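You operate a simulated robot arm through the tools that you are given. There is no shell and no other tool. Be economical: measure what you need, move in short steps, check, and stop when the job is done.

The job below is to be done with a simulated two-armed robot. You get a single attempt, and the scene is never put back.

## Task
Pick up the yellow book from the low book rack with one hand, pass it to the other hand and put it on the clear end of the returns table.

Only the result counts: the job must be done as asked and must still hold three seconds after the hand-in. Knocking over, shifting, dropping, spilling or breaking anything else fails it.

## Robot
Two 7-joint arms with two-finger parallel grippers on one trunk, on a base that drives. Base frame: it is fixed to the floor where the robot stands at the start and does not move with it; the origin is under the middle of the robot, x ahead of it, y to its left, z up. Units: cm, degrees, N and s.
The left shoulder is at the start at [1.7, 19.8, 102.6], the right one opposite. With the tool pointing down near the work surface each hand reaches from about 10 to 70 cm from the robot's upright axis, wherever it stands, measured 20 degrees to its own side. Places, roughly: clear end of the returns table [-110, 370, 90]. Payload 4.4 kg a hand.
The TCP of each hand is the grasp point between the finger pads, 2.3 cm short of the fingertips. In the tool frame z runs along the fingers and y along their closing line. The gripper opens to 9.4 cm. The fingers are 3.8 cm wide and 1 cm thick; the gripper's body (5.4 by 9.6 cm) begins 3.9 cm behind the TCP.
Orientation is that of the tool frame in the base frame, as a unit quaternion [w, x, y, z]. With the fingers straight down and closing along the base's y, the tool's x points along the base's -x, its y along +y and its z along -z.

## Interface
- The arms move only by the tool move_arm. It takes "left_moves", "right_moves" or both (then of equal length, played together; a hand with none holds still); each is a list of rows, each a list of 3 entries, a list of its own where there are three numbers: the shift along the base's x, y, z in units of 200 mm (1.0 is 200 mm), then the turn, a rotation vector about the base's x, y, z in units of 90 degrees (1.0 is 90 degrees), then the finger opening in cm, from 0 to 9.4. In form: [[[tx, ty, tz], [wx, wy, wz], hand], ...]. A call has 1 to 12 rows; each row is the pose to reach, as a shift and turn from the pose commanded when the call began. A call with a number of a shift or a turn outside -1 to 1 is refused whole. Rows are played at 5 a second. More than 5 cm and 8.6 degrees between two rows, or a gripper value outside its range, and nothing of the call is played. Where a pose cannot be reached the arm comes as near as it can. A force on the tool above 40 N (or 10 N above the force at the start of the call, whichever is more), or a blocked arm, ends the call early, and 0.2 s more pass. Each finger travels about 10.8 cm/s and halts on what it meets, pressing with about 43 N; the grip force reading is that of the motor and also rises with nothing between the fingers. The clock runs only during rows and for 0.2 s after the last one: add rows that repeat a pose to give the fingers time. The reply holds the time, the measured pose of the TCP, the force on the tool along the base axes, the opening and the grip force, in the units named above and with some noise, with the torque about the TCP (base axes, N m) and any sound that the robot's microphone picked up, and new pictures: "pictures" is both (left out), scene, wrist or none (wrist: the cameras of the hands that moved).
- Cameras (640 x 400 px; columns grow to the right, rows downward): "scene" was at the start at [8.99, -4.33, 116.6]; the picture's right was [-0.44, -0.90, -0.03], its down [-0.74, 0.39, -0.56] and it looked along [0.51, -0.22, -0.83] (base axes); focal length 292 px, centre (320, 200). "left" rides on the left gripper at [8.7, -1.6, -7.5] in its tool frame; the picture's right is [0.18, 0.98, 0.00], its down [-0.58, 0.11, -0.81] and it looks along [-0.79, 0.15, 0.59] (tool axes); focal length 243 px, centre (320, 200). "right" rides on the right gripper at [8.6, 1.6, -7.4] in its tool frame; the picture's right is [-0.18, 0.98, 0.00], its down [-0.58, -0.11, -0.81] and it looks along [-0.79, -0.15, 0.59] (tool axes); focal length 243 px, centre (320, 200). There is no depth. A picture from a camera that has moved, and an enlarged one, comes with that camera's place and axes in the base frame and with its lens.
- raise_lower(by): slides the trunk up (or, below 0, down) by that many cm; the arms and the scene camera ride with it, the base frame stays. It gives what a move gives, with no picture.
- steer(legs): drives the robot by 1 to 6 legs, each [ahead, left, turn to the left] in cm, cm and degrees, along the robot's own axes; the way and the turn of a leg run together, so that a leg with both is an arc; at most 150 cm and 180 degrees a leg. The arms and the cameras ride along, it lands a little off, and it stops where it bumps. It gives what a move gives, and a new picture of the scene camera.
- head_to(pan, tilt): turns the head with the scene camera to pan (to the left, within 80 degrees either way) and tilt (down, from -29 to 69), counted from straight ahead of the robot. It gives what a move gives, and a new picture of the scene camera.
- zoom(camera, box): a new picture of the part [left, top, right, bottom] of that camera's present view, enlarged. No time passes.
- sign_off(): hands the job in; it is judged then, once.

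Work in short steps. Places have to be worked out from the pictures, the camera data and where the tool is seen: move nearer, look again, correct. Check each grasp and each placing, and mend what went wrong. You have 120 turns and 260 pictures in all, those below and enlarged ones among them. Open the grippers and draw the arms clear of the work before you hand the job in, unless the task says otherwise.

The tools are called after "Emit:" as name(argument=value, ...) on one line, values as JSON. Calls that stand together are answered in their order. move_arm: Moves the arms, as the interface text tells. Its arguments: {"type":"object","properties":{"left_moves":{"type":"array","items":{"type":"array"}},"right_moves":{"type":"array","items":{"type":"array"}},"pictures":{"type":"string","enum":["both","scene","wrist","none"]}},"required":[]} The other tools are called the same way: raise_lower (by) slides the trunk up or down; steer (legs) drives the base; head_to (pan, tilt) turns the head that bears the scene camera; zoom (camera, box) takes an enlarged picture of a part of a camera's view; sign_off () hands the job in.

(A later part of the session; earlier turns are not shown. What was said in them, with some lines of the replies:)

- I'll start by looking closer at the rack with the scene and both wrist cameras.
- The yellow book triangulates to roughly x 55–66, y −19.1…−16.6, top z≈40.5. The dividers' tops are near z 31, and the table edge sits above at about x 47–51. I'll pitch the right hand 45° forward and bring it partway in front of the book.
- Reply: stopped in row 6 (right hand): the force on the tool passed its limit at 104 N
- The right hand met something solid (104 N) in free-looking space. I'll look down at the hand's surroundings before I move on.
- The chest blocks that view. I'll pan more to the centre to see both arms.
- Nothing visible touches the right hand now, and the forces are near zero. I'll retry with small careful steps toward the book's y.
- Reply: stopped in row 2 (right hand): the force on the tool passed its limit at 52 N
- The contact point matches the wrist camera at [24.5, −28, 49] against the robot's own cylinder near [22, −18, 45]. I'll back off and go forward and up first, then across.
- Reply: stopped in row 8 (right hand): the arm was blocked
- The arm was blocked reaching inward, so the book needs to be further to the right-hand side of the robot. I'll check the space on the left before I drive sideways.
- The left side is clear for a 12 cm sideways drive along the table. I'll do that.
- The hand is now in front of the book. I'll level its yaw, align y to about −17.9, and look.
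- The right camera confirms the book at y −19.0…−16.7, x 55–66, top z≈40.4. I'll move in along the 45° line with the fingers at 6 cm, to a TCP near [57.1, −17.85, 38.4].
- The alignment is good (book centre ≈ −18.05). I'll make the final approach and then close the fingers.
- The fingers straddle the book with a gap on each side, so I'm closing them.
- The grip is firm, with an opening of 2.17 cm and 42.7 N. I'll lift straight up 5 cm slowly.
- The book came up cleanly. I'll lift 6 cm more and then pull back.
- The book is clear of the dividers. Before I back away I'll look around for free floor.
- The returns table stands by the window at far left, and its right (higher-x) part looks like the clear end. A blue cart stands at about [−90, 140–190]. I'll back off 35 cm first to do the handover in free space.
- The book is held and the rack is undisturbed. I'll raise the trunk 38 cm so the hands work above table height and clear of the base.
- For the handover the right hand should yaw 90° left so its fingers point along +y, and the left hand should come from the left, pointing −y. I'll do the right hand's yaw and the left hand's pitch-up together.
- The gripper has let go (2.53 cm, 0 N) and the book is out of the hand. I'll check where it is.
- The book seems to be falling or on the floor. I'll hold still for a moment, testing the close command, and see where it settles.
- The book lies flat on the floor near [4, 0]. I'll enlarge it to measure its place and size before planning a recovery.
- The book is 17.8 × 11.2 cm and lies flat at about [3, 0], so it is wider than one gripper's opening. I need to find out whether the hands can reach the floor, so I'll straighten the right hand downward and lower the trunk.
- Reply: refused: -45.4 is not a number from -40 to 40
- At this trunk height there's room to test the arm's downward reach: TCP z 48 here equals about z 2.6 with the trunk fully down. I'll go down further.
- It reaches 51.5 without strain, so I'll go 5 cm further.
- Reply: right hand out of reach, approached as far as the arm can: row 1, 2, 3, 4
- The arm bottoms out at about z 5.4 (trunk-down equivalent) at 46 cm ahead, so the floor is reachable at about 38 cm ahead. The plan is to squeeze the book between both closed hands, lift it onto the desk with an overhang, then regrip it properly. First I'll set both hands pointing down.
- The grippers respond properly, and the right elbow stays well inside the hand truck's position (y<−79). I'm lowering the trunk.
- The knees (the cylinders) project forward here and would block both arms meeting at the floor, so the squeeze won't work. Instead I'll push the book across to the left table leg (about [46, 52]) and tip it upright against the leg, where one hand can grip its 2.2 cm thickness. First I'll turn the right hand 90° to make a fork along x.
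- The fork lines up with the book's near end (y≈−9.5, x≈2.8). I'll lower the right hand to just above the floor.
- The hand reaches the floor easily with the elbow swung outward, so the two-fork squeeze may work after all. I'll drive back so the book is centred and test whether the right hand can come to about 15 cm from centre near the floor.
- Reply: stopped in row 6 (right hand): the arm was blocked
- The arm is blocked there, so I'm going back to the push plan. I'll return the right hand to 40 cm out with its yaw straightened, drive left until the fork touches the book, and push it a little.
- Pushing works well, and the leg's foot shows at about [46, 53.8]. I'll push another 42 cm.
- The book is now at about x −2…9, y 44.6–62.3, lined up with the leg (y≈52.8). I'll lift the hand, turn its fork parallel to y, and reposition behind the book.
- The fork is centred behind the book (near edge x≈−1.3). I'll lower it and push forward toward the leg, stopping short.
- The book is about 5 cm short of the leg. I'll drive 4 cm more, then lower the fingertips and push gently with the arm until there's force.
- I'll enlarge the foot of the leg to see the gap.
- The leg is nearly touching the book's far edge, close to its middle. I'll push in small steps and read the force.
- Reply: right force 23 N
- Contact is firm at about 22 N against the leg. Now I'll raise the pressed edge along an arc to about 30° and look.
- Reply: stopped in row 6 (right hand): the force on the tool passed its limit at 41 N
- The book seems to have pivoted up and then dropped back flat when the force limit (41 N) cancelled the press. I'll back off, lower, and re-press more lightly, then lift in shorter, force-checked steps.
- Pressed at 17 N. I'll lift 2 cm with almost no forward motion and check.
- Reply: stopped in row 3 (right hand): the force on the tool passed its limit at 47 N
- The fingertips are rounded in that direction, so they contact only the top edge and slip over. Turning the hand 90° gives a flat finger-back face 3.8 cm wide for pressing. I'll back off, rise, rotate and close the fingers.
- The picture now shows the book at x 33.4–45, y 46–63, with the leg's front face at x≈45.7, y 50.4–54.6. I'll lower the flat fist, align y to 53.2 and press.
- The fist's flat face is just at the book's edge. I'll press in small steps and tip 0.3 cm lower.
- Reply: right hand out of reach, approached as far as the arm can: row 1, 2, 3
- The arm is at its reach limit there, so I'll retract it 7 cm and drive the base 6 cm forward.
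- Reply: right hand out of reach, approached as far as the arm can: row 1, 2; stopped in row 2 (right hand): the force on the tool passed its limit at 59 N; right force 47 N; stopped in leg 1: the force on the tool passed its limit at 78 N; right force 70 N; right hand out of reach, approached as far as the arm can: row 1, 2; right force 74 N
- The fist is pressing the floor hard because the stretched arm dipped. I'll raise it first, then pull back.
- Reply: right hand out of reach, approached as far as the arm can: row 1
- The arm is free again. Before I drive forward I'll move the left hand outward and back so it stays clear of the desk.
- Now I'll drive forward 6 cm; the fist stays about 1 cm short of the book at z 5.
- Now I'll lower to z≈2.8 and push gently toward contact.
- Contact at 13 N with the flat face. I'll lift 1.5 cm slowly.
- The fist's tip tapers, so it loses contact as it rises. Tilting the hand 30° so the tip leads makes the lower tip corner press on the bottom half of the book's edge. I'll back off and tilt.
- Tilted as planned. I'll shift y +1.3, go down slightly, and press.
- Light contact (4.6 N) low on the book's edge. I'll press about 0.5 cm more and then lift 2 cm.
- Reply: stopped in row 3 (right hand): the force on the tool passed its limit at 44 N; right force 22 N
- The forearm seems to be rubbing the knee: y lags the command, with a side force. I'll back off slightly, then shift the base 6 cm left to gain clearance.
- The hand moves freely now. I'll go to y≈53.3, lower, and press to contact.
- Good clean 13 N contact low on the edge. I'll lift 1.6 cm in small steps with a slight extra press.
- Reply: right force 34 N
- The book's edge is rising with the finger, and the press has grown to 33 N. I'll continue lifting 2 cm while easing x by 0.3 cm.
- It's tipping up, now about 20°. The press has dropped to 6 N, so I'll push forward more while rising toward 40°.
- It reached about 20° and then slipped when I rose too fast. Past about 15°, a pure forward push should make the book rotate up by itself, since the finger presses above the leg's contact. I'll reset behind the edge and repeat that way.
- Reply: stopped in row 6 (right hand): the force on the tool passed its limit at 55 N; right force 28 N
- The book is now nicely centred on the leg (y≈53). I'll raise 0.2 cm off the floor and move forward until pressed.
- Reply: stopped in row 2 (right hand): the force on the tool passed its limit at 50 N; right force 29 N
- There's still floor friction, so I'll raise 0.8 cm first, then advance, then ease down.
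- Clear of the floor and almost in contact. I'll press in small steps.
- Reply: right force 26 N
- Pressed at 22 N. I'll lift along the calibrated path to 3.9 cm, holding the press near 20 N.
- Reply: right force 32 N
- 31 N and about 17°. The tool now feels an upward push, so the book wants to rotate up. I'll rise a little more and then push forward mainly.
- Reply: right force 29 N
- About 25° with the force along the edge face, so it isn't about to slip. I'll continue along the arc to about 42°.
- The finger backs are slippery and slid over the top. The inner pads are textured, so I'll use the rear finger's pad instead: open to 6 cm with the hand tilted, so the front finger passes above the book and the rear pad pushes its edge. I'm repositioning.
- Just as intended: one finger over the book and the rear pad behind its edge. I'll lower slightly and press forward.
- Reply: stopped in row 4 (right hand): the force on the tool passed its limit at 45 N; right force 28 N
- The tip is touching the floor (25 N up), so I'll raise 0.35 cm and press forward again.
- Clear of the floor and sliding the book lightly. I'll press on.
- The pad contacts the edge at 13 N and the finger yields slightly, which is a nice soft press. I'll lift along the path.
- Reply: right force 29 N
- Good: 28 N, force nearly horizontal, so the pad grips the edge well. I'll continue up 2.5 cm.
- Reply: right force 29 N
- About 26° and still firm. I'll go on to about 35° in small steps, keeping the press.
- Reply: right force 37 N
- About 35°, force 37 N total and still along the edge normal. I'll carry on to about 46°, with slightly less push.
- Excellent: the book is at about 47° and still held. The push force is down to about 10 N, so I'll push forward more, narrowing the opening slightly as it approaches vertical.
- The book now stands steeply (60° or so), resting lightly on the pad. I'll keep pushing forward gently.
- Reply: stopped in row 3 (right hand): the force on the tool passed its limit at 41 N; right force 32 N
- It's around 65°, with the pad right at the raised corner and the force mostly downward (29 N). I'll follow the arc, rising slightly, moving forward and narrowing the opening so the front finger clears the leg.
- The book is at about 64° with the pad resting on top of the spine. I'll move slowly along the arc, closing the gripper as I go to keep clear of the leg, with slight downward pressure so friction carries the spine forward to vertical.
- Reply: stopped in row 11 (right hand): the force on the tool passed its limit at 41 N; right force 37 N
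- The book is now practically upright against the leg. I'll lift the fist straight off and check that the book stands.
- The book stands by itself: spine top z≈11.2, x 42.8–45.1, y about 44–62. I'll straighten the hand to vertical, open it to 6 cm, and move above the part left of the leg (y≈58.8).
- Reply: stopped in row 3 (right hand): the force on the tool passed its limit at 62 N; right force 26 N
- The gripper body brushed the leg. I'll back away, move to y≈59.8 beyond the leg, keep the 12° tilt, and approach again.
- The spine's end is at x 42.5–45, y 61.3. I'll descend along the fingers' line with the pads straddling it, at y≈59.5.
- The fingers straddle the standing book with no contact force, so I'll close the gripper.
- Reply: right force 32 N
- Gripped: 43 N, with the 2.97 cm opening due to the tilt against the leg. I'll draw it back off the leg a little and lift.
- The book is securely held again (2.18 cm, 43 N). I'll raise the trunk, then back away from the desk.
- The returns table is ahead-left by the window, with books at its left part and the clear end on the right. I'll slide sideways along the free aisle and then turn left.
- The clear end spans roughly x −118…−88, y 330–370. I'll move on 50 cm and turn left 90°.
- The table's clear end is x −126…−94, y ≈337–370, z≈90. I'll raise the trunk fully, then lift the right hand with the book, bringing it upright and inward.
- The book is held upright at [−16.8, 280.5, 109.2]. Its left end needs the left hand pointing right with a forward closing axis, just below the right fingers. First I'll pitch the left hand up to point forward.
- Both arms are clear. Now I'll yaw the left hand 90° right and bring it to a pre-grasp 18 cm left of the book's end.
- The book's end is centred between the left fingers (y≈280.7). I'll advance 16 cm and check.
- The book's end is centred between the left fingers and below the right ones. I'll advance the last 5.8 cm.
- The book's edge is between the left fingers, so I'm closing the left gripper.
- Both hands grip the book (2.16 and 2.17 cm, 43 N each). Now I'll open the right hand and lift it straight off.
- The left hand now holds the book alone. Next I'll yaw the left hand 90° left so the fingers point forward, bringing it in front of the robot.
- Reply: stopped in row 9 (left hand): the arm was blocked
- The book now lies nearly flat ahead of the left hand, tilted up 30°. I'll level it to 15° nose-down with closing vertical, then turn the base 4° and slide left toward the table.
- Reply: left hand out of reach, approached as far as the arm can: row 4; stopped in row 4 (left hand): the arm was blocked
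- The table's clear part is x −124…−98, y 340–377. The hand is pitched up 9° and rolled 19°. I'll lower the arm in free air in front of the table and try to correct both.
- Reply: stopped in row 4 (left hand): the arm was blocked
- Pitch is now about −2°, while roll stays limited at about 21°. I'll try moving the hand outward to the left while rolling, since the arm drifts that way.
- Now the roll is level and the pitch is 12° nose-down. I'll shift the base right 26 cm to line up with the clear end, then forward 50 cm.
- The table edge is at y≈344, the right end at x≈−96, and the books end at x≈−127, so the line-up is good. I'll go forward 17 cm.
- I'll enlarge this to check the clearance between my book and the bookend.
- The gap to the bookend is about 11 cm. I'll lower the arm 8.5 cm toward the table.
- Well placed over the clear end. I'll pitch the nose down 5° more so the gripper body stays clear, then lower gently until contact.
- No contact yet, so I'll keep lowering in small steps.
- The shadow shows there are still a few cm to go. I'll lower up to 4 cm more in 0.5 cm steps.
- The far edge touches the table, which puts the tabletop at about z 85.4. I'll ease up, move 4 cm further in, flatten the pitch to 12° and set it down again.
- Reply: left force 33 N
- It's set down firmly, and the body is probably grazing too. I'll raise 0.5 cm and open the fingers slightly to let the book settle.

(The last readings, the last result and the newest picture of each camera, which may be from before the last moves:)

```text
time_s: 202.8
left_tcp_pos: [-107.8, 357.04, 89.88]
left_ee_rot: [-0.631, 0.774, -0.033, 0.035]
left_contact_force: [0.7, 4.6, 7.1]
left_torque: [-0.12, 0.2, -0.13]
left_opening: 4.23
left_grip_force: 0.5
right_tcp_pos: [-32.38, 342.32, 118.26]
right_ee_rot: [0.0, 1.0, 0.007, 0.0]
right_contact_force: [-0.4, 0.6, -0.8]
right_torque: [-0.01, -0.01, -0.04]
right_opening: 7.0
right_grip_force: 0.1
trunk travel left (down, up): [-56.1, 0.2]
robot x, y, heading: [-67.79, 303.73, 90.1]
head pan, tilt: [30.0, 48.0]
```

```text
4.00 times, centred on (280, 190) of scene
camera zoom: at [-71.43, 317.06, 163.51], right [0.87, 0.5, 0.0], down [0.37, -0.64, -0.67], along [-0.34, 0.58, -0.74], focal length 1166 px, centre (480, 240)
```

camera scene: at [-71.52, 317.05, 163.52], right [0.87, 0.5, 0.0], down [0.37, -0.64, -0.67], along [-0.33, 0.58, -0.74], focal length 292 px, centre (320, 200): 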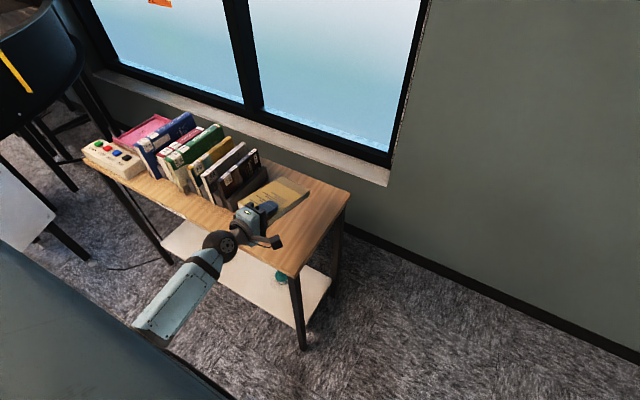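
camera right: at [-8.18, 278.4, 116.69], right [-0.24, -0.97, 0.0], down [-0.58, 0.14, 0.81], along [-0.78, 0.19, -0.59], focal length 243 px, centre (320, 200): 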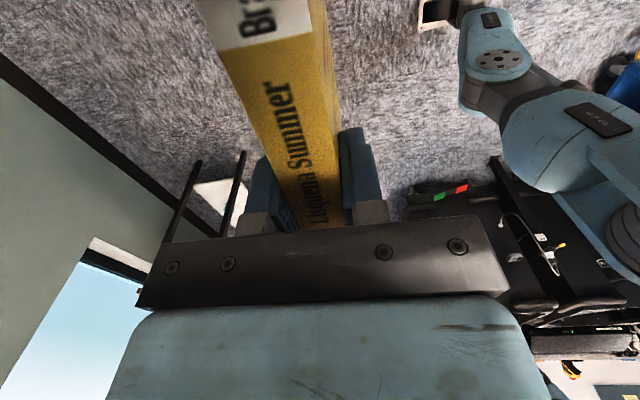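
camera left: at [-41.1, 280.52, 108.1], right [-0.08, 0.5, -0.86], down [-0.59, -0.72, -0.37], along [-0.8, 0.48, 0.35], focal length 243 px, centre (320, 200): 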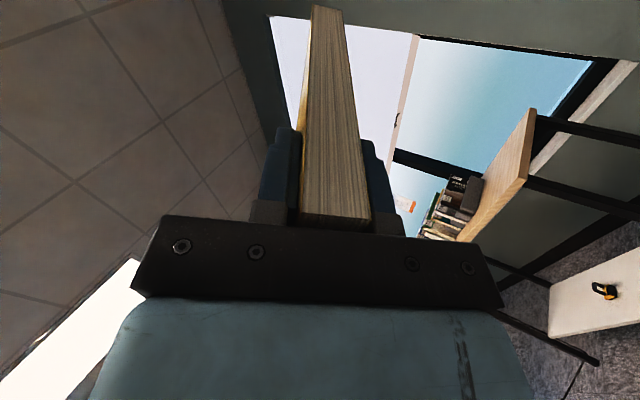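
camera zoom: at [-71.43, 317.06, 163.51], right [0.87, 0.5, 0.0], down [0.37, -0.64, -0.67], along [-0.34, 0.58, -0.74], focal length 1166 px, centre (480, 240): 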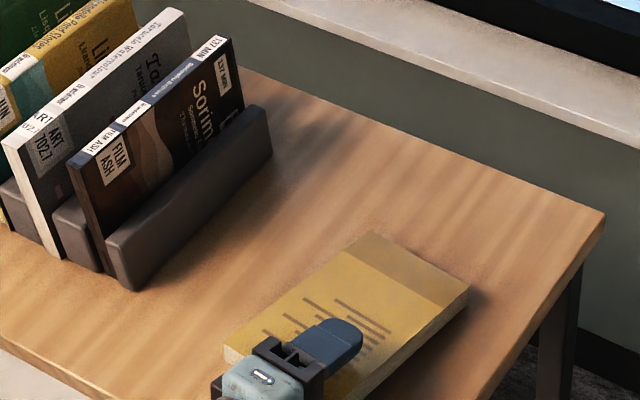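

Released; now I'll draw the hand straight back out from under the book.

Emit:
move_arm(left_moves=[[[-0.01, -0.12, 0], [0, 0, 0], 4.2], [[-0.02, -0.25, 0.005], [0, 0, 0], 4.2], [[-0.03, -0.4, 0.01], [0, 0, 0], 4.2], [[-0.04, -0.6, 0.03], [0, 0, 0], 4.2], [[-0.05, -0.8, 0.1], [0, 0, 0], 4.2], [[-0.05, -0.98, 0.2], [0, 0, 0], 5]], pictures="none")

Emit:
zoom(camera="scene", box=[180, 130, 360, 280])

```text
time_s: 204.2
left_tcp_pos: [-109.03, 337.18, 93.92]
left_ee_rot: [-0.632, 0.773, -0.032, 0.035]
left_contact_force: [0.3, -0.5, -0.6]
left_torque: [-0.04, 0.04, 0.02]
left_opening: 5.04
left_grip_force: 0.4
right_tcp_pos: [-32.4, 342.22, 118.41]
right_ee_rot: [-0.001, 1.0, 0.007, 0.0]
right_contact_force: [-0.3, -0.4, 0.4]
right_torque: [0.01, 0.0, -0.01]
right_opening: 6.99
right_grip_force: 0.1
trunk travel left (down, up): [-56.1, 0.2]
robot x, y, heading: [-67.4, 303.36, 90.0]
head pan, tilt: [30.0, 48.0]
```

```text
2.67 times, centred on (270, 205) of scene
camera zoom: at [-71.47, 316.92, 163.53], right [0.87, 0.5, 0.0], down [0.37, -0.64, -0.67], along [-0.34, 0.58, -0.74], focal length 778 px, centre (453, 187)
```

zoom: 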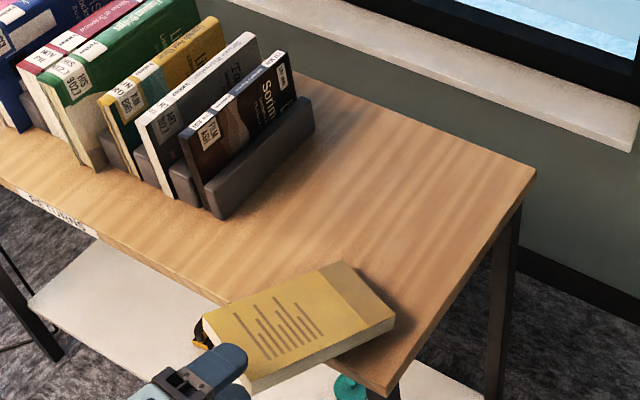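

The hand dragged the book back, so a corner overhangs the front edge by about 4 cm, though its centre is on the table. I'll close the left fingers, pitch down steeply, and prepare to push it back in at its near end.

Emit:
move_arm(left_moves=[[[-0.05, -0.1, 0.02], [-0.07, 0, 0], 3], [[-0.1, -0.25, 0.02], [-0.14, 0, 0], 1], [[-0.15, -0.3, -0.08], [-0.21, 0, 0], 0], [[-0.17, -0.3, -0.2], [-0.28, 0, 0], 0], [[-0.17, -0.3, -0.3], [-0.28, 0, 0], 0]], pictures="none")

Emit:
zoom(camera="scene", box=[180, 130, 360, 280])

```text
time_s: 205.4
left_tcp_pos: [-112.46, 331.57, 88.1]
left_ee_rot: [-0.446, 0.894, -0.024, 0.041]
left_contact_force: [0.3, -0.1, -0.1]
left_torque: [-0.01, 0.01, -0.04]
left_opening: 0.0
left_grip_force: 42.4
right_tcp_pos: [-32.49, 342.45, 118.44]
right_ee_rot: [0.0, 1.0, 0.007, 0.0]
right_contact_force: [-0.1, 0.2, -0.1]
right_torque: [-0.01, -0.02, 0.02]
right_opening: 6.99
right_grip_force: 0.0
trunk travel left (down, up): [-56.1, 0.2]
robot x, y, heading: [-67.56, 303.34, 90.2]
head pan, tilt: [30.0, 48.0]
```

```text
2.67 times, centred on (270, 205) of scene
camera zoom: at [-71.64, 317.13, 163.51], right [0.87, 0.5, 0.0], down [0.37, -0.64, -0.67], along [-0.33, 0.58, -0.74], focal length 778 px, centre (453, 187)
```

zoom: 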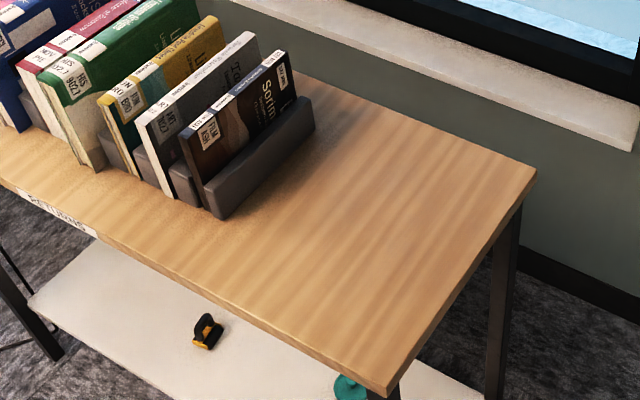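

The book is no longer on the tabletop, so it must have slid off. I'll look down to find it.

Emit:
head_to(pan=32, tilt=66)

Emit:
zoom(camera="left", box=[0, 0, 640, 400])

```text
time_s: 206.2
left_tcp_pos: [-112.33, 331.55, 88.07]
left_ee_rot: [-0.447, 0.893, -0.024, 0.04]
left_contact_force: [0.8, 0.1, 0.3]
left_torque: [0.0, 0.0, 0.01]
left_opening: 0.0
left_grip_force: 42.7
right_tcp_pos: [-32.46, 342.34, 118.3]
right_ee_rot: [0.0, 1.0, 0.007, 0.0]
right_contact_force: [-0.8, -0.6, 0.7]
right_torque: [-0.01, 0.02, 0.01]
right_opening: 7.01
right_grip_force: 0.0
trunk travel left (down, up): [-56.1, 0.2]
robot x, y, heading: [-67.21, 303.49, 90.2]
head pan, tilt: [32.0, 66.0]
camera scene: at [-70.69, 315.3, 161.33], right [0.85, 0.53, 0.0], down [0.48, -0.77, -0.41], along [-0.22, 0.35, -0.91], focal length 292 px, centre (320, 200)
```

scene: 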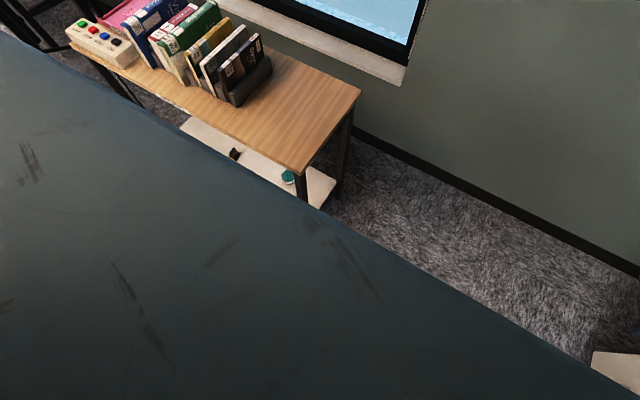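

```text
1.00 times, centred on (320, 200) of left (not enlarged: the box is as wide or as high as the picture)
camera zoom: at [-104.5, 325.76, 94.4], right [0.18, -0.6, -0.78], down [-0.66, -0.66, 0.36], along [-0.73, 0.45, -0.51], focal length 243 px, centre (320, 200)
```

zoom: 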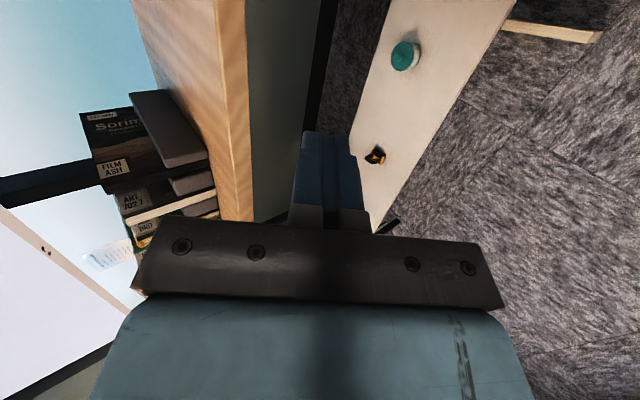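

I'll enlarge the object at the top right of the left camera's view, which may be the fallen book.

Emit:
zoom(camera="left", box=[440, 0, 640, 125])

Emit:
head_to(pan=0, tilt=62)

```text
3.20 times, centred on (540, 62) of left
camera zoom: at [-104.5, 325.76, 94.4], right [0.18, -0.6, -0.78], down [-0.66, -0.66, 0.36], along [-0.73, 0.45, -0.51], focal length 776 px, centre (-384, 640)
```

zoom: 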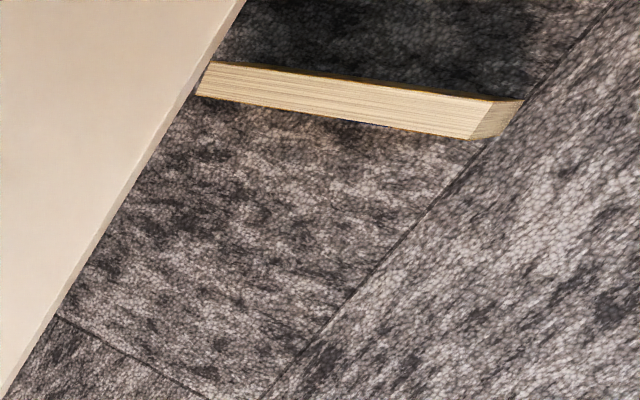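

```text
time_s: 207.2
left_tcp_pos: [-112.37, 331.6, 88.12]
left_ee_rot: [-0.447, 0.893, -0.023, 0.041]
left_contact_force: [0.1, -0.4, 0.3]
left_torque: [-0.01, 0.01, -0.01]
left_opening: 0.0
left_grip_force: 42.8
right_tcp_pos: [-32.45, 342.29, 118.43]
right_ee_rot: [0.0, 1.0, 0.007, 0.001]
right_contact_force: [0.2, -0.5, 0.4]
right_torque: [0.01, 0.0, 0.01]
right_opening: 6.97
right_grip_force: 0.1
trunk travel left (down, up): [-56.1, 0.2]
robot x, y, heading: [-67.66, 303.6, 90.0]
head pan, tilt: [0.0, 62.0]
camera scene: at [-67.58, 316.69, 161.75], right [1.0, 0.0, 0.0], down [0.0, -0.88, -0.47], along [0.0, 0.47, -0.88], focal length 292 px, centre (320, 200)
```

scene: 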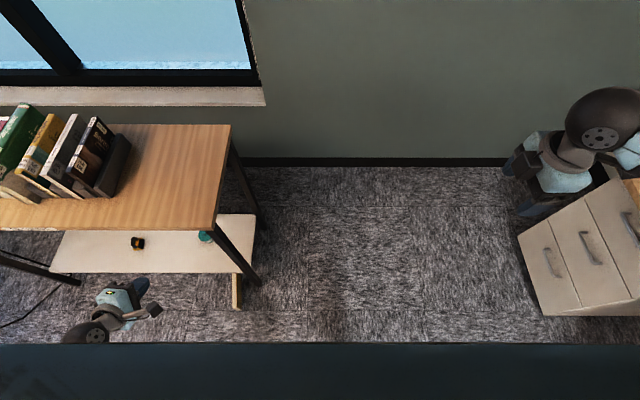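

The book landed standing on its spine edge (from about [−107.7, 337] to [−112, 354], top z≈11), so it can be gripped from above. I'll tuck the right hand, lower the trunk, and turn the left hand to point down across the book.

Emit:
move_arm(right_moves=[[[-0.2, -0.1, 0], [0, 0, 0], 7], [[-0.4, -0.25, 0], [0, 0, 0], 7], [[-0.6, -0.4, 0], [0, 0, 0], 7]], pictures="none")

Emit:
raise_lower(by=-40)

Emit:
raise_lower(by=-16)

Emit:
move_arm(left_moves=[[[0.01, 0, 0], [-0.041, 0.04, -0.07], 0], [[0.02, 0, 0], [-0.082, 0.081, -0.14], 1], [[0.03, 0, 0], [-0.124, 0.121, -0.211], 2], [[0.04, 0, 0], [-0.165, 0.161, -0.281], 3], [[0.05, 0.02, 0], [-0.206, 0.202, -0.351], 4], [[0.06, 0.05, 0], [-0.247, 0.242, -0.422], 5], [[0.08, 0.08, 0], [-0.288, 0.283, -0.492], 6], [[0.1, 0.11, -0.05], [-0.33, 0.323, -0.562], 6], [[0.12, 0.15, -0.1], [-0.371, 0.363, -0.632], 6], [[0.14, 0.18, -0.2], [-0.412, 0.404, -0.703], 6], [[0.16, 0.22, -0.3], [-0.453, 0.444, -0.773], 6]])

```text
time_s: 208.0
left_tcp_pos: [-112.39, 331.54, 88.1]
left_ee_rot: [-0.447, 0.893, -0.024, 0.042]
left_contact_force: [0.7, 0.8, 0.1]
left_torque: [-0.02, -0.03, -0.03]
left_opening: 0.0
left_grip_force: 42.4
right_tcp_pos: [-44.66, 334.24, 117.88]
right_ee_rot: [0.0, 1.0, 0.006, 0.002]
right_contact_force: [-0.9, -0.2, 0.0]
right_torque: [0.0, 0.03, -0.01]
right_opening: 6.98
right_grip_force: 0.0
trunk travel left (down, up): [-56.1, 0.2]
robot x, y, heading: [-67.85, 303.29, 89.9]
head pan, tilt: [0.0, 62.0]
```

```text
time_s: 211.8
left_tcp_pos: [-112.39, 331.55, 48.01]
left_ee_rot: [-0.447, 0.893, -0.025, 0.041]
left_contact_force: [0.3, -0.1, 0.0]
left_torque: [0.02, -0.01, -0.03]
left_opening: 0.01
left_grip_force: 42.3
right_tcp_pos: [-44.63, 334.07, 77.82]
right_ee_rot: [0.0, 1.0, 0.007, 0.0]
right_contact_force: [-0.2, -0.2, -0.1]
right_torque: [0.03, 0.01, 0.0]
right_opening: 6.98
right_grip_force: 0.1
trunk travel left (down, up): [-16.1, 40.2]
robot x, y, heading: [-67.42, 303.36, 90.2]
head pan, tilt: [0.0, 62.0]
```

```text
time_s: 213.7
left_tcp_pos: [-112.26, 331.58, 32.12]
left_ee_rot: [-0.447, 0.893, -0.025, 0.04]
left_contact_force: [0.9, 0.2, 0.4]
left_torque: [0.03, 0.0, -0.01]
left_opening: 0.0
left_grip_force: 42.4
right_tcp_pos: [-44.55, 334.31, 61.82]
right_ee_rot: [-0.001, 1.0, 0.007, 0.0]
right_contact_force: [-0.2, 0.5, -0.3]
right_torque: [-0.01, 0.01, -0.05]
right_opening: 6.99
right_grip_force: 0.0
trunk travel left (down, up): [-0.1, 56.2]
robot x, y, heading: [-67.62, 303.42, 90.1]
head pan, tilt: [0.0, 62.0]
```

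```text
time_s: 216.1
left_tcp_pos: [-109.06, 335.94, 26.11]
left_ee_rot: [0.0, 0.774, -0.633, 0.002]
left_contact_force: [-0.8, -0.3, 0.5]
left_torque: [0.0, 0.0, -0.01]
left_opening: 6.02
left_grip_force: 0.0
right_tcp_pos: [-44.56, 334.19, 61.86]
right_ee_rot: [0.0, 1.0, 0.007, 0.0]
right_contact_force: [0.1, -0.3, -0.4]
right_torque: [0.02, -0.02, -0.04]
right_opening: 6.99
right_grip_force: 0.0
trunk travel left (down, up): [-0.1, 56.2]
robot x, y, heading: [-67.47, 303.73, 90.0]
head pan, tilt: [0.0, 62.0]
camera scene: at [-67.57, 316.69, 105.76], right [1.0, 0.0, 0.0], down [0.0, -0.88, -0.47], along [0.0, 0.47, -0.88], focal length 292 px, centre (320, 200)
camera left: at [-105.95, 327.65, 33.66], right [-0.93, -0.37, 0.0], down [-0.22, 0.55, 0.81], along [-0.3, 0.75, -0.59], focal length 243 px, centre (320, 200)
```

scene: 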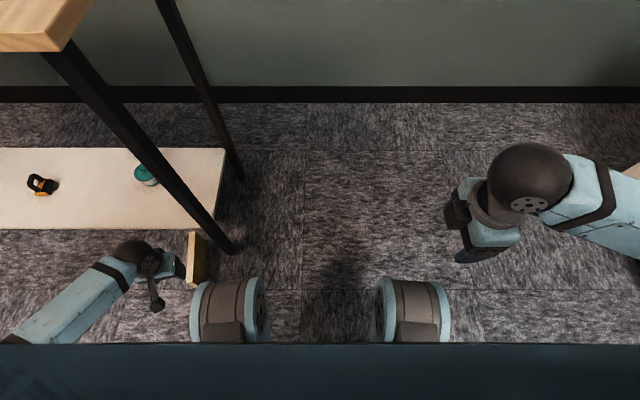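
left: 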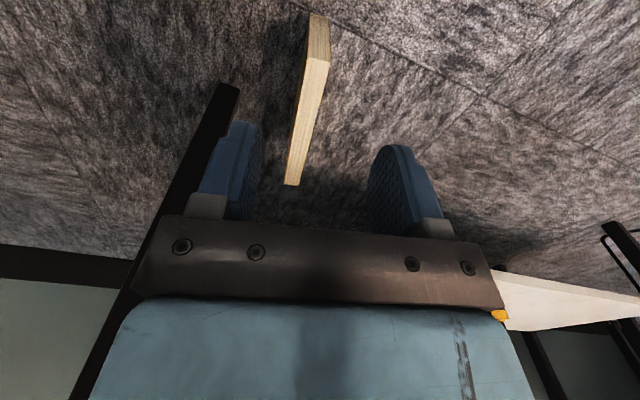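

Clear view: the book's top edge runs from [−109.5, 336.7] to [−112.2, 354.5]. I'll move above [−110, 340], descend to z≈8.6 and close.

Emit:
move_arm(left_moves=[[[-0.047, 0.1, -0.1], [0, 0, -0.02], 6], [[-0.047, 0.2, -0.22], [0, 0, -0.03], 6], [[-0.047, 0.203, -0.4], [0, 0, -0.03], 6], [[-0.047, 0.203, -0.58], [0, 0, -0.03], 6], [[-0.047, 0.203, -0.75], [0, 0, -0.03], 6], [[-0.047, 0.203, -0.875], [0, 0, -0.03], 6], [[-0.047, 0.203, -0.875], [0, 0, -0.03], 5], [[-0.047, 0.203, -0.875], [0, 0, -0.03], 3], [[-0.047, 0.203, -0.875], [0, 0, -0.03], 1], [[-0.047, 0.203, -0.875], [0, 0, -0.03], 0], [[-0.047, 0.203, -0.875], [0, 0, -0.03], 0]], pictures="wrist")

```text
time_s: 218.5
left_tcp_pos: [-110.53, 340.02, 8.57]
left_ee_rot: [-0.001, 0.759, -0.651, 0.0]
left_contact_force: [0.8, 0.5, -0.3]
left_torque: [0.15, -0.02, -0.1]
left_opening: 2.16
left_grip_force: 43.4
right_tcp_pos: [-44.62, 334.19, 61.89]
right_ee_rot: [0.0, 1.0, 0.007, 0.0]
right_contact_force: [0.1, 0.0, -0.9]
right_torque: [-0.02, 0.03, 0.0]
right_opening: 6.99
right_grip_force: 0.1
trunk travel left (down, up): [-0.1, 56.2]
robot x, y, heading: [-67.66, 303.17, 90.1]
head pan, tilt: [0.0, 62.0]
camera left: at [-107.66, 331.52, 16.1], right [-0.94, -0.33, 0.0], down [-0.2, 0.56, 0.81], along [-0.27, 0.76, -0.59], focal length 243 px, centre (320, 200)
```

left: 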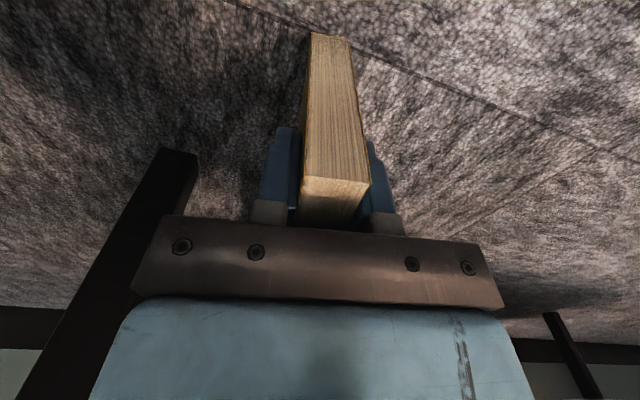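

Gripped firmly (2.16 cm, 43 N). I'll lift slightly, back away from the table, raise the trunk and then raise the arm above table height.

Emit:
move_arm(left_moves=[[[0, 0, 0.05], [0, 0, 0], 0], [[0, 0, 0.1], [0, 0, 0], 0], [[0, 0, 0.1], [0, 0, 0], 0]], pictures="none")

Emit:
steer(legs=[[-28, 0, 0]])

Emit:
raise_lower(by=40)

Emit:
raise_lower(by=16)

Emit:
move_arm(left_moves=[[[0.05, 0.02, 0.17], [0, 0, 0], 0], [[0.1, 0.04, 0.34], [0, 0, 0], 0], [[0.15, 0.06, 0.5], [0, 0, 0], 0], [[0.2, 0.08, 0.66], [0, 0, 0], 0], [[0.25, 0.1, 0.82], [0, 0, 0], 0], [[0.3, 0.12, 0.98], [0, 0, 0], 0]], pictures="none")

Emit:
move_arm(left_moves=[[[0.05, 0.02, 0.18], [0, 0, 0], 0], [[0.1, 0.04, 0.36], [0, 0, 0], 0], [[0.15, 0.06, 0.54], [0, 0, 0], 0], [[0.2, 0.08, 0.72], [0, 0, 0], 0], [[0.25, 0.1, 0.9], [0, 0, 0], 0]], pictures="scene")

```text
time_s: 219.3
left_tcp_pos: [-110.25, 339.98, 10.51]
left_ee_rot: [-0.001, 0.759, -0.651, 0.001]
left_contact_force: [-0.2, -0.1, -1.9]
left_torque: [-0.12, -0.03, 0.0]
left_opening: 2.16
left_grip_force: 43.2
right_tcp_pos: [-44.58, 334.19, 61.78]
right_ee_rot: [0.0, 1.0, 0.008, 0.0]
right_contact_force: [0.8, -1.0, -1.3]
right_torque: [-0.04, 0.0, 0.01]
right_opening: 6.99
right_grip_force: 0.0
trunk travel left (down, up): [-0.1, 56.2]
robot x, y, heading: [-67.57, 303.48, 90.0]
head pan, tilt: [0.0, 62.0]
```

```text
time_s: 221.2
left_tcp_pos: [-109.86, 312.24, 10.59]
left_ee_rot: [-0.001, 0.756, -0.655, 0.0]
left_contact_force: [0.1, 0.4, -1.9]
left_torque: [-0.12, -0.04, -0.04]
left_opening: 2.17
left_grip_force: 42.9
right_tcp_pos: [-44.3, 305.66, 61.84]
right_ee_rot: [0.0, 1.0, 0.001, 0.0]
right_contact_force: [-0.6, -0.6, -0.5]
right_torque: [-0.03, -0.01, -0.03]
right_opening: 7.01
right_grip_force: 0.1
trunk travel left (down, up): [-0.1, 56.2]
robot x, y, heading: [-67.72, 275.23, 89.4]
head pan, tilt: [0.0, 62.0]
camera scene: at [-67.56, 288.51, 105.75], right [1.0, -0.01, 0.0], down [-0.01, -0.88, -0.47], along [0.01, 0.47, -0.88], focal length 292 px, centre (320, 200)
```

scene: 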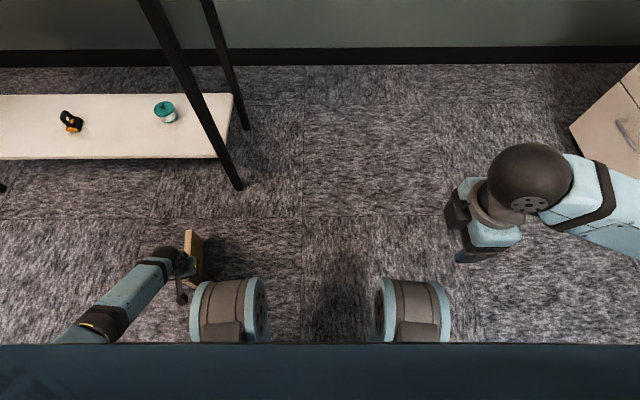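

```text
time_s: 225.1
left_tcp_pos: [-109.98, 312.26, 50.6]
left_ee_rot: [0.0, 0.755, -0.655, 0.001]
left_contact_force: [0.1, -0.5, -2.1]
left_torque: [-0.12, 0.0, 0.0]
left_opening: 2.16
left_grip_force: 42.9
right_tcp_pos: [-44.29, 305.73, 101.94]
right_ee_rot: [0.0, 1.0, 0.0, 0.0]
right_contact_force: [-0.5, 0.5, 0.6]
right_torque: [-0.01, -0.01, -0.01]
right_opening: 7.0
right_grip_force: 0.0
trunk travel left (down, up): [-40.1, 16.2]
robot x, y, heading: [-67.72, 275.3, 89.2]
head pan, tilt: [0.0, 62.0]
```

```text
time_s: 226.9
left_tcp_pos: [-109.95, 312.17, 66.37]
left_ee_rot: [-0.001, 0.755, -0.656, 0.001]
left_contact_force: [-0.1, 0.1, -2.2]
left_torque: [-0.12, -0.01, 0.0]
left_opening: 2.15
left_grip_force: 43.4
right_tcp_pos: [-44.34, 305.74, 117.84]
right_ee_rot: [-0.001, 1.0, 0.0, 0.0]
right_contact_force: [-0.9, -0.7, -0.6]
right_torque: [0.03, 0.0, 0.01]
right_opening: 7.01
right_grip_force: 0.1
trunk travel left (down, up): [-56.1, 0.2]
robot x, y, heading: [-67.79, 274.94, 89.4]
head pan, tilt: [0.0, 62.0]
```

```text
time_s: 228.3
left_tcp_pos: [-103.77, 314.7, 86.11]
left_ee_rot: [0.0, 0.755, -0.655, 0.0]
left_contact_force: [-0.7, -0.4, -1.8]
left_torque: [-0.08, 0.02, -0.02]
left_opening: 2.15
left_grip_force: 42.2
right_tcp_pos: [-44.2, 305.69, 117.86]
right_ee_rot: [-0.001, 1.0, 0.001, 0.0]
right_contact_force: [0.1, -0.8, -0.8]
right_torque: [-0.02, 0.0, -0.01]
right_opening: 7.01
right_grip_force: 0.0
trunk travel left (down, up): [-56.1, 0.2]
robot x, y, heading: [-67.83, 274.7, 89.2]
head pan, tilt: [0.0, 62.0]
```

```text
time_s: 229.5
left_tcp_pos: [-98.84, 316.45, 104.01]
left_ee_rot: [0.001, 0.755, -0.656, 0.001]
left_contact_force: [-0.2, -0.3, -2.0]
left_torque: [-0.12, 0.02, -0.02]
left_opening: 2.19
left_grip_force: 43.2
right_tcp_pos: [-44.24, 305.77, 117.72]
right_ee_rot: [0.0, 1.0, 0.0, 0.001]
right_contact_force: [0.0, 0.4, 0.2]
right_torque: [0.0, 0.04, 0.04]
right_opening: 6.98
right_grip_force: 0.1
trunk travel left (down, up): [-56.1, 0.2]
robot x, y, heading: [-67.26, 275.49, 89.3]
head pan, tilt: [0.0, 62.0]
camera scene: at [-67.49, 288.56, 161.74], right [1.0, -0.01, 0.0], down [-0.01, -0.88, -0.47], along [0.01, 0.47, -0.88], focal length 292 px, centre (320, 200)
```

scene: 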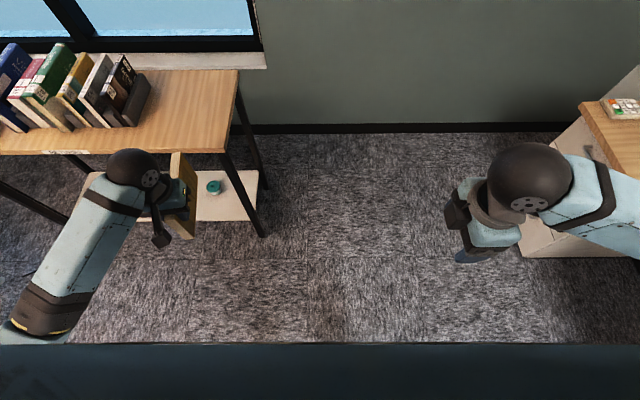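

The book is upright in the left hand above table level. I'll shift 10 cm left and drive 39 cm forward to bring it over the clear end.

Emit:
steer(legs=[[0, 10, 0.5], [39, 0, 0]])

Emit:
head_to(pan=30, tilt=48)

Emit:
zoom(camera="scene", box=[180, 130, 360, 280])

```text
time_s: 233.1
left_tcp_pos: [-108.63, 355.46, 103.81]
left_ee_rot: [-0.001, 0.755, -0.655, 0.001]
left_contact_force: [-0.1, -1.2, -2.2]
left_torque: [-0.11, -0.01, 0.0]
left_opening: 2.18
left_grip_force: 42.7
right_tcp_pos: [-54.02, 344.78, 117.83]
right_ee_rot: [0.0, 1.0, 0.002, 0.0]
right_contact_force: [0.5, 0.2, 0.7]
right_torque: [-0.04, -0.01, -0.02]
right_opening: 7.0
right_grip_force: 0.1
trunk travel left (down, up): [-56.1, 0.2]
robot x, y, heading: [-77.5, 314.03, 89.5]
head pan, tilt: [0.0, 62.0]
camera scene: at [-77.17, 327.44, 161.76], right [1.0, -0.01, 0.0], down [-0.01, -0.88, -0.47], along [0.0, 0.47, -0.88], focal length 292 px, centre (320, 200)
```

scene: 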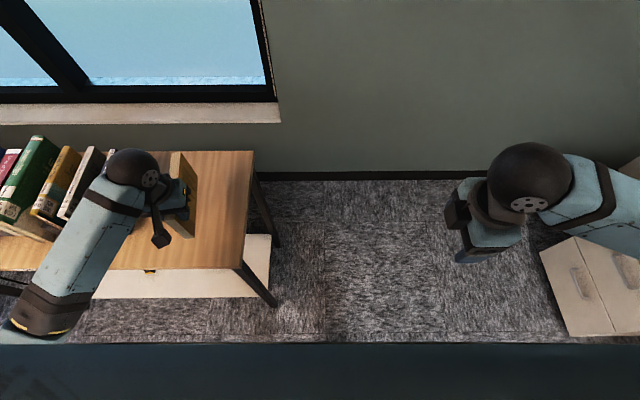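

```text
time_s: 234.0
left_tcp_pos: [-108.72, 355.46, 103.91]
left_ee_rot: [-0.001, 0.756, -0.655, 0.001]
left_contact_force: [-0.4, -0.6, -2.2]
left_torque: [-0.1, -0.04, 0.0]
left_opening: 2.15
left_grip_force: 43.3
right_tcp_pos: [-54.06, 344.8, 117.87]
right_ee_rot: [0.0, 1.0, 0.002, 0.001]
right_contact_force: [-0.1, -0.7, -0.8]
right_torque: [0.0, -0.02, -0.04]
right_opening: 6.99
right_grip_force: 0.0
trunk travel left (down, up): [-56.1, 0.2]
robot x, y, heading: [-77.53, 314.04, 89.6]
head pan, tilt: [30.0, 48.0]
camera scene: at [-81.1, 327.89, 163.51], right [0.87, 0.49, 0.0], down [0.37, -0.65, -0.67], along [-0.33, 0.58, -0.74], focal length 292 px, centre (320, 200)
```

scene: 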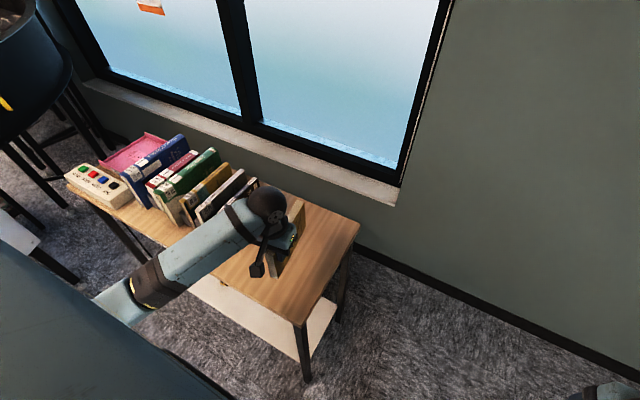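

```text
2.67 times, centred on (270, 205) of scene
camera zoom: at [-81.1, 327.89, 163.51], right [0.87, 0.49, 0.0], down [0.37, -0.65, -0.67], along [-0.33, 0.58, -0.74], focal length 778 px, centre (453, 187)
```

zoom: 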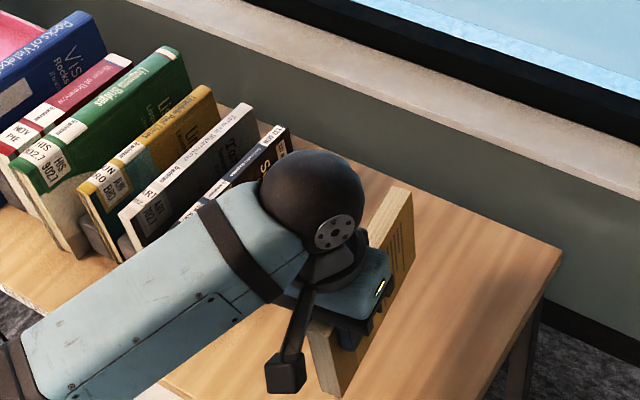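

The book hangs upright over the clear end with space on both sides. I'll lower it about 10 cm, slowing near contact.

Emit:
move_arm(left_moves=[[[0, 0, -0.12], [0, 0, 0], 0], [[0, 0, -0.24], [0, 0, 0], 0], [[0, 0, -0.34], [0, 0, 0], 0], [[0, 0, -0.41], [0, 0, 0], 0], [[0, 0, -0.44], [0, 0, 0], 0], [[0, 0, -0.46], [0, 0, 0], 0], [[0, 0, -0.475], [0, 0, 0], 0], [[0, 0, -0.487], [0, 0, 0], 0]], pictures="wrist")

Emit:
zoom(camera="scene", box=[180, 130, 360, 280])

```text
time_s: 235.8
left_tcp_pos: [-108.6, 355.55, 94.52]
left_ee_rot: [-0.002, 0.757, -0.654, -0.002]
left_contact_force: [-4.7, 2.5, 29.5]
left_torque: [-0.84, 0.27, -0.14]
left_opening: 2.2
left_grip_force: 42.9
right_tcp_pos: [-53.84, 344.5, 118.07]
right_ee_rot: [-0.001, 1.0, 0.002, -0.001]
right_contact_force: [-0.4, -0.1, 0.7]
right_torque: [0.02, -0.02, 0.0]
right_opening: 6.99
right_grip_force: 0.0
trunk travel left (down, up): [-56.1, 0.2]
robot x, y, heading: [-77.15, 314.47, 89.5]
head pan, tilt: [30.0, 48.0]
camera left: at [-105.79, 347.01, 102.01], right [-0.95, -0.32, 0.0], down [-0.19, 0.55, 0.81], along [-0.26, 0.77, -0.59], focal length 243 px, centre (320, 200)
```

left: 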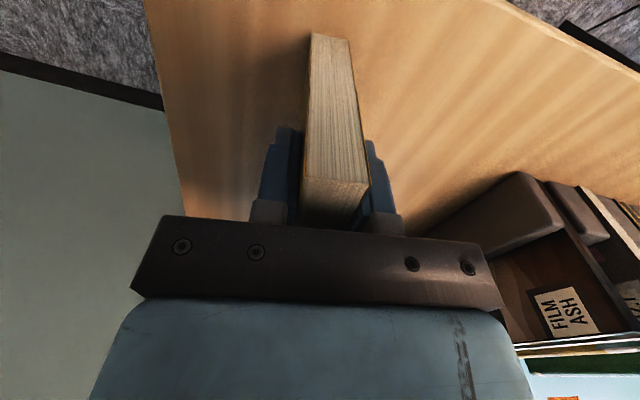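

```text
2.67 times, centred on (270, 205) of scene
camera zoom: at [-80.96, 327.66, 163.6], right [0.87, 0.49, 0.0], down [0.36, -0.65, -0.67], along [-0.33, 0.58, -0.74], focal length 778 px, centre (453, 187)
```

zoom: 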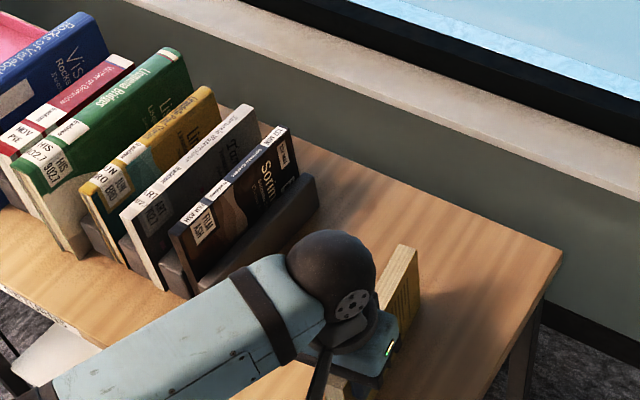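

It stands on the table with 29 N contact. I'll ease the pressure and open the fingers slowly, without moving yet.

Emit:
move_arm(left_moves=[[[0, 0, 0.015], [0, 0, 0], 0], [[0, 0, 0.03], [0, 0, 0], 0], [[0, 0, 0.03], [0, 0, 0], 2.2], [[0, 0, 0.03], [0, 0, 0], 2.6], [[0, 0, 0.03], [0, 0, 0], 3.2], [[0, 0, 0.03], [0, 0, 0], 4.2], [[0, 0, 0.03], [0, 0, 0], 5.2], [[0, 0, 0.03], [0, 0, 0], 5.2], [[0, 0, 0.03], [0, 0, 0], 5.2]], pictures="wrist")

```text
time_s: 237.8
left_tcp_pos: [-108.64, 355.45, 94.75]
left_ee_rot: [-0.001, 0.755, -0.655, 0.0]
left_contact_force: [0.3, -0.4, -0.5]
left_torque: [-0.01, -0.02, 0.05]
left_opening: 5.18
left_grip_force: 0.0
right_tcp_pos: [-53.9, 344.72, 117.76]
right_ee_rot: [0.0, 1.0, 0.002, 0.0]
right_contact_force: [0.2, -0.2, 0.4]
right_torque: [0.03, 0.05, -0.01]
right_opening: 7.01
right_grip_force: 0.1
trunk travel left (down, up): [-56.1, 0.2]
robot x, y, heading: [-77.22, 314.48, 89.3]
head pan, tilt: [30.0, 48.0]
camera left: at [-105.85, 347.05, 102.36], right [-0.95, -0.32, 0.0], down [-0.19, 0.56, 0.81], along [-0.26, 0.76, -0.59], focal length 243 px, centre (320, 200)
```

left: 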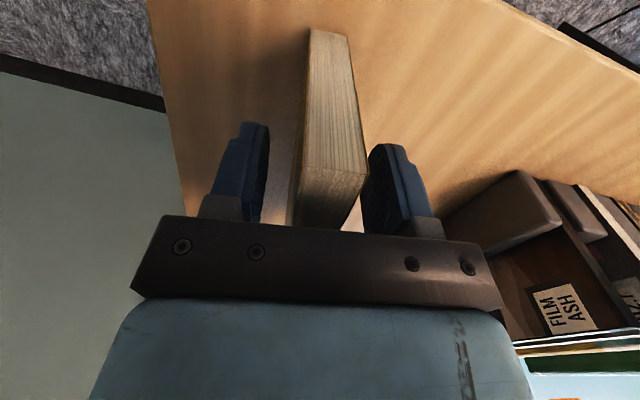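

Released; the book stands with the fingers open around it. I'll lift the hand straight up and look.

Emit:
move_arm(left_moves=[[[0, 0, 0.08], [0, 0, 0], 5.2], [[0, 0, 0.2], [0, 0, 0], 5.2], [[0, 0, 0.35], [0, 0, 0], 5.2], [[0, 0, 0.5], [0, 0, 0], 5.2], [[0, 0, 0.62], [0, 0, 0], 5.2]], pictures="wrist")

Emit:
zoom(camera="scene", box=[180, 130, 360, 280])

```text
time_s: 239.0
left_tcp_pos: [-108.48, 355.38, 107.31]
left_ee_rot: [0.0, 0.756, -0.654, 0.001]
left_contact_force: [-0.2, -0.5, 0.3]
left_torque: [0.0, 0.02, -0.02]
left_opening: 5.21
left_grip_force: 0.1
right_tcp_pos: [-54.0, 344.86, 117.86]
right_ee_rot: [0.0, 1.0, 0.002, -0.001]
right_contact_force: [0.3, 0.6, 0.1]
right_torque: [0.01, 0.01, 0.01]
right_opening: 6.99
right_grip_force: 0.0
trunk travel left (down, up): [-56.1, 0.2]
robot x, y, heading: [-77.24, 314.53, 89.6]
head pan, tilt: [30.0, 48.0]
camera left: at [-105.72, 346.9, 114.78], right [-0.95, -0.32, 0.0], down [-0.19, 0.56, 0.81], along [-0.26, 0.76, -0.59], focal length 243 px, centre (320, 200)
```

left: 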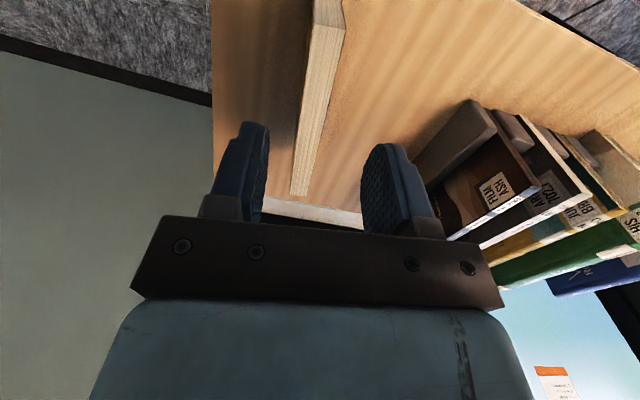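

```text
2.67 times, centred on (270, 205) of scene
camera zoom: at [-81.08, 327.92, 163.51], right [0.87, 0.49, 0.0], down [0.37, -0.65, -0.67], along [-0.33, 0.58, -0.74], focal length 778 px, centre (453, 187)
5 turns are left
```

zoom: 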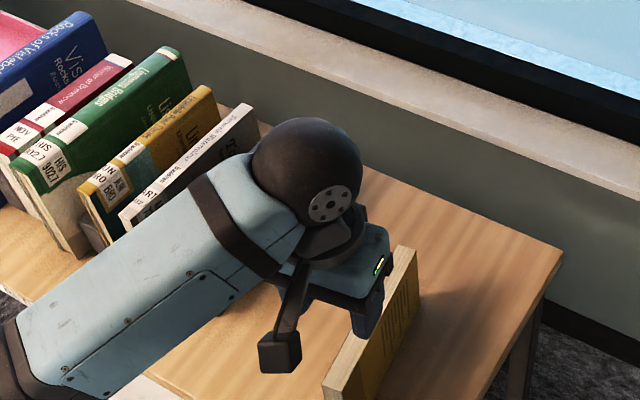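

The book stands upright by itself on the clear end, and the fingertips are 8 cm above it. I'll back the base away to clear the arms and check once more.

Emit:
steer(legs=[[-35, 0, 0]])

Emit:
zoom(camera="scene", box=[180, 60, 400, 220])

```text
time_s: 241.3
left_tcp_pos: [-109.01, 320.36, 107.19]
left_ee_rot: [-0.001, 0.759, -0.652, 0.001]
left_contact_force: [-0.6, 0.1, 0.2]
left_torque: [-0.02, -0.03, 0.02]
left_opening: 5.2
left_grip_force: 0.1
right_tcp_pos: [-54.43, 310.18, 117.78]
right_ee_rot: [0.0, 1.0, 0.005, 0.0]
right_contact_force: [0.1, -0.3, -0.3]
right_torque: [-0.01, 0.0, 0.01]
right_opening: 7.0
right_grip_force: 0.0
trunk travel left (down, up): [-56.1, 0.2]
robot x, y, heading: [-77.13, 279.38, 90.0]
head pan, tilt: [30.0, 48.0]
camera scene: at [-81.39, 293.2, 163.51], right [0.87, 0.5, 0.0], down [0.37, -0.64, -0.67], along [-0.33, 0.58, -0.74], focal length 292 px, centre (320, 200)
```

scene: 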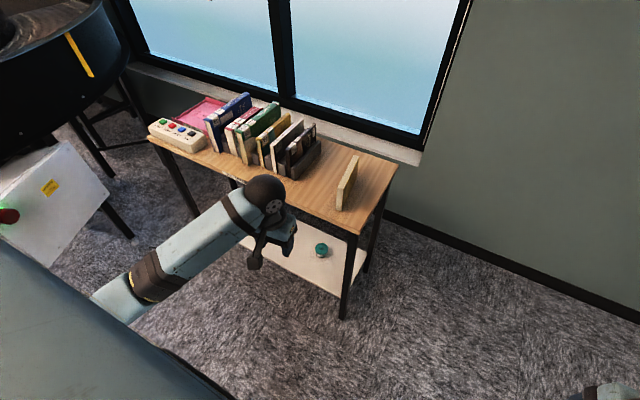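

```text
2.50 times, centred on (290, 140) of scene
camera zoom: at [-81.39, 293.2, 163.51], right [0.87, 0.5, 0.0], down [0.37, -0.64, -0.67], along [-0.33, 0.58, -0.74], focal length 729 px, centre (395, 350)
4 turns are left
```

zoom: 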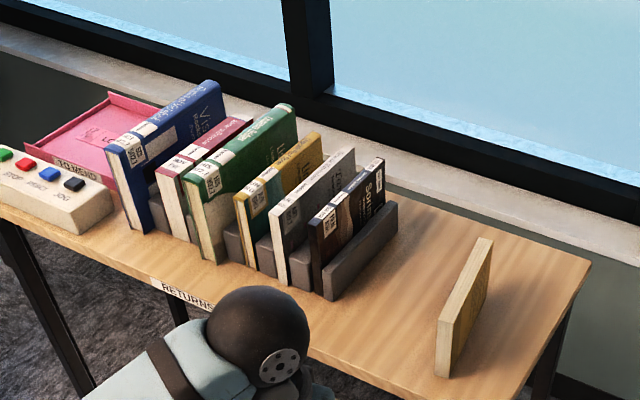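

The book stands stable on the clear end of the returns table. Both grippers are open and clear, and the other items look undisturbed, so I'm handing in.

Emit:
sign_off()

```text
The job is handed in.
```

The yellow book is standing on its spine on the clear end of the returns table, but I dropped it on the floor twice along the way.

- **First drop:** it fell from the right hand during the first handover attempt. I tipped it up against a desk leg, picked it up again with the right hand and passed it to the left hand.
- **Second drop:** it slid off the table front after I first laid it down. The left hand picked it up from the floor and placed it, with no second handover.

In the last pictures the book stood steady and the other books on the table looked undisturbed. The right hand also bumped the robot's own knee several times, and it pushed against the desk leg while tipping the book up.
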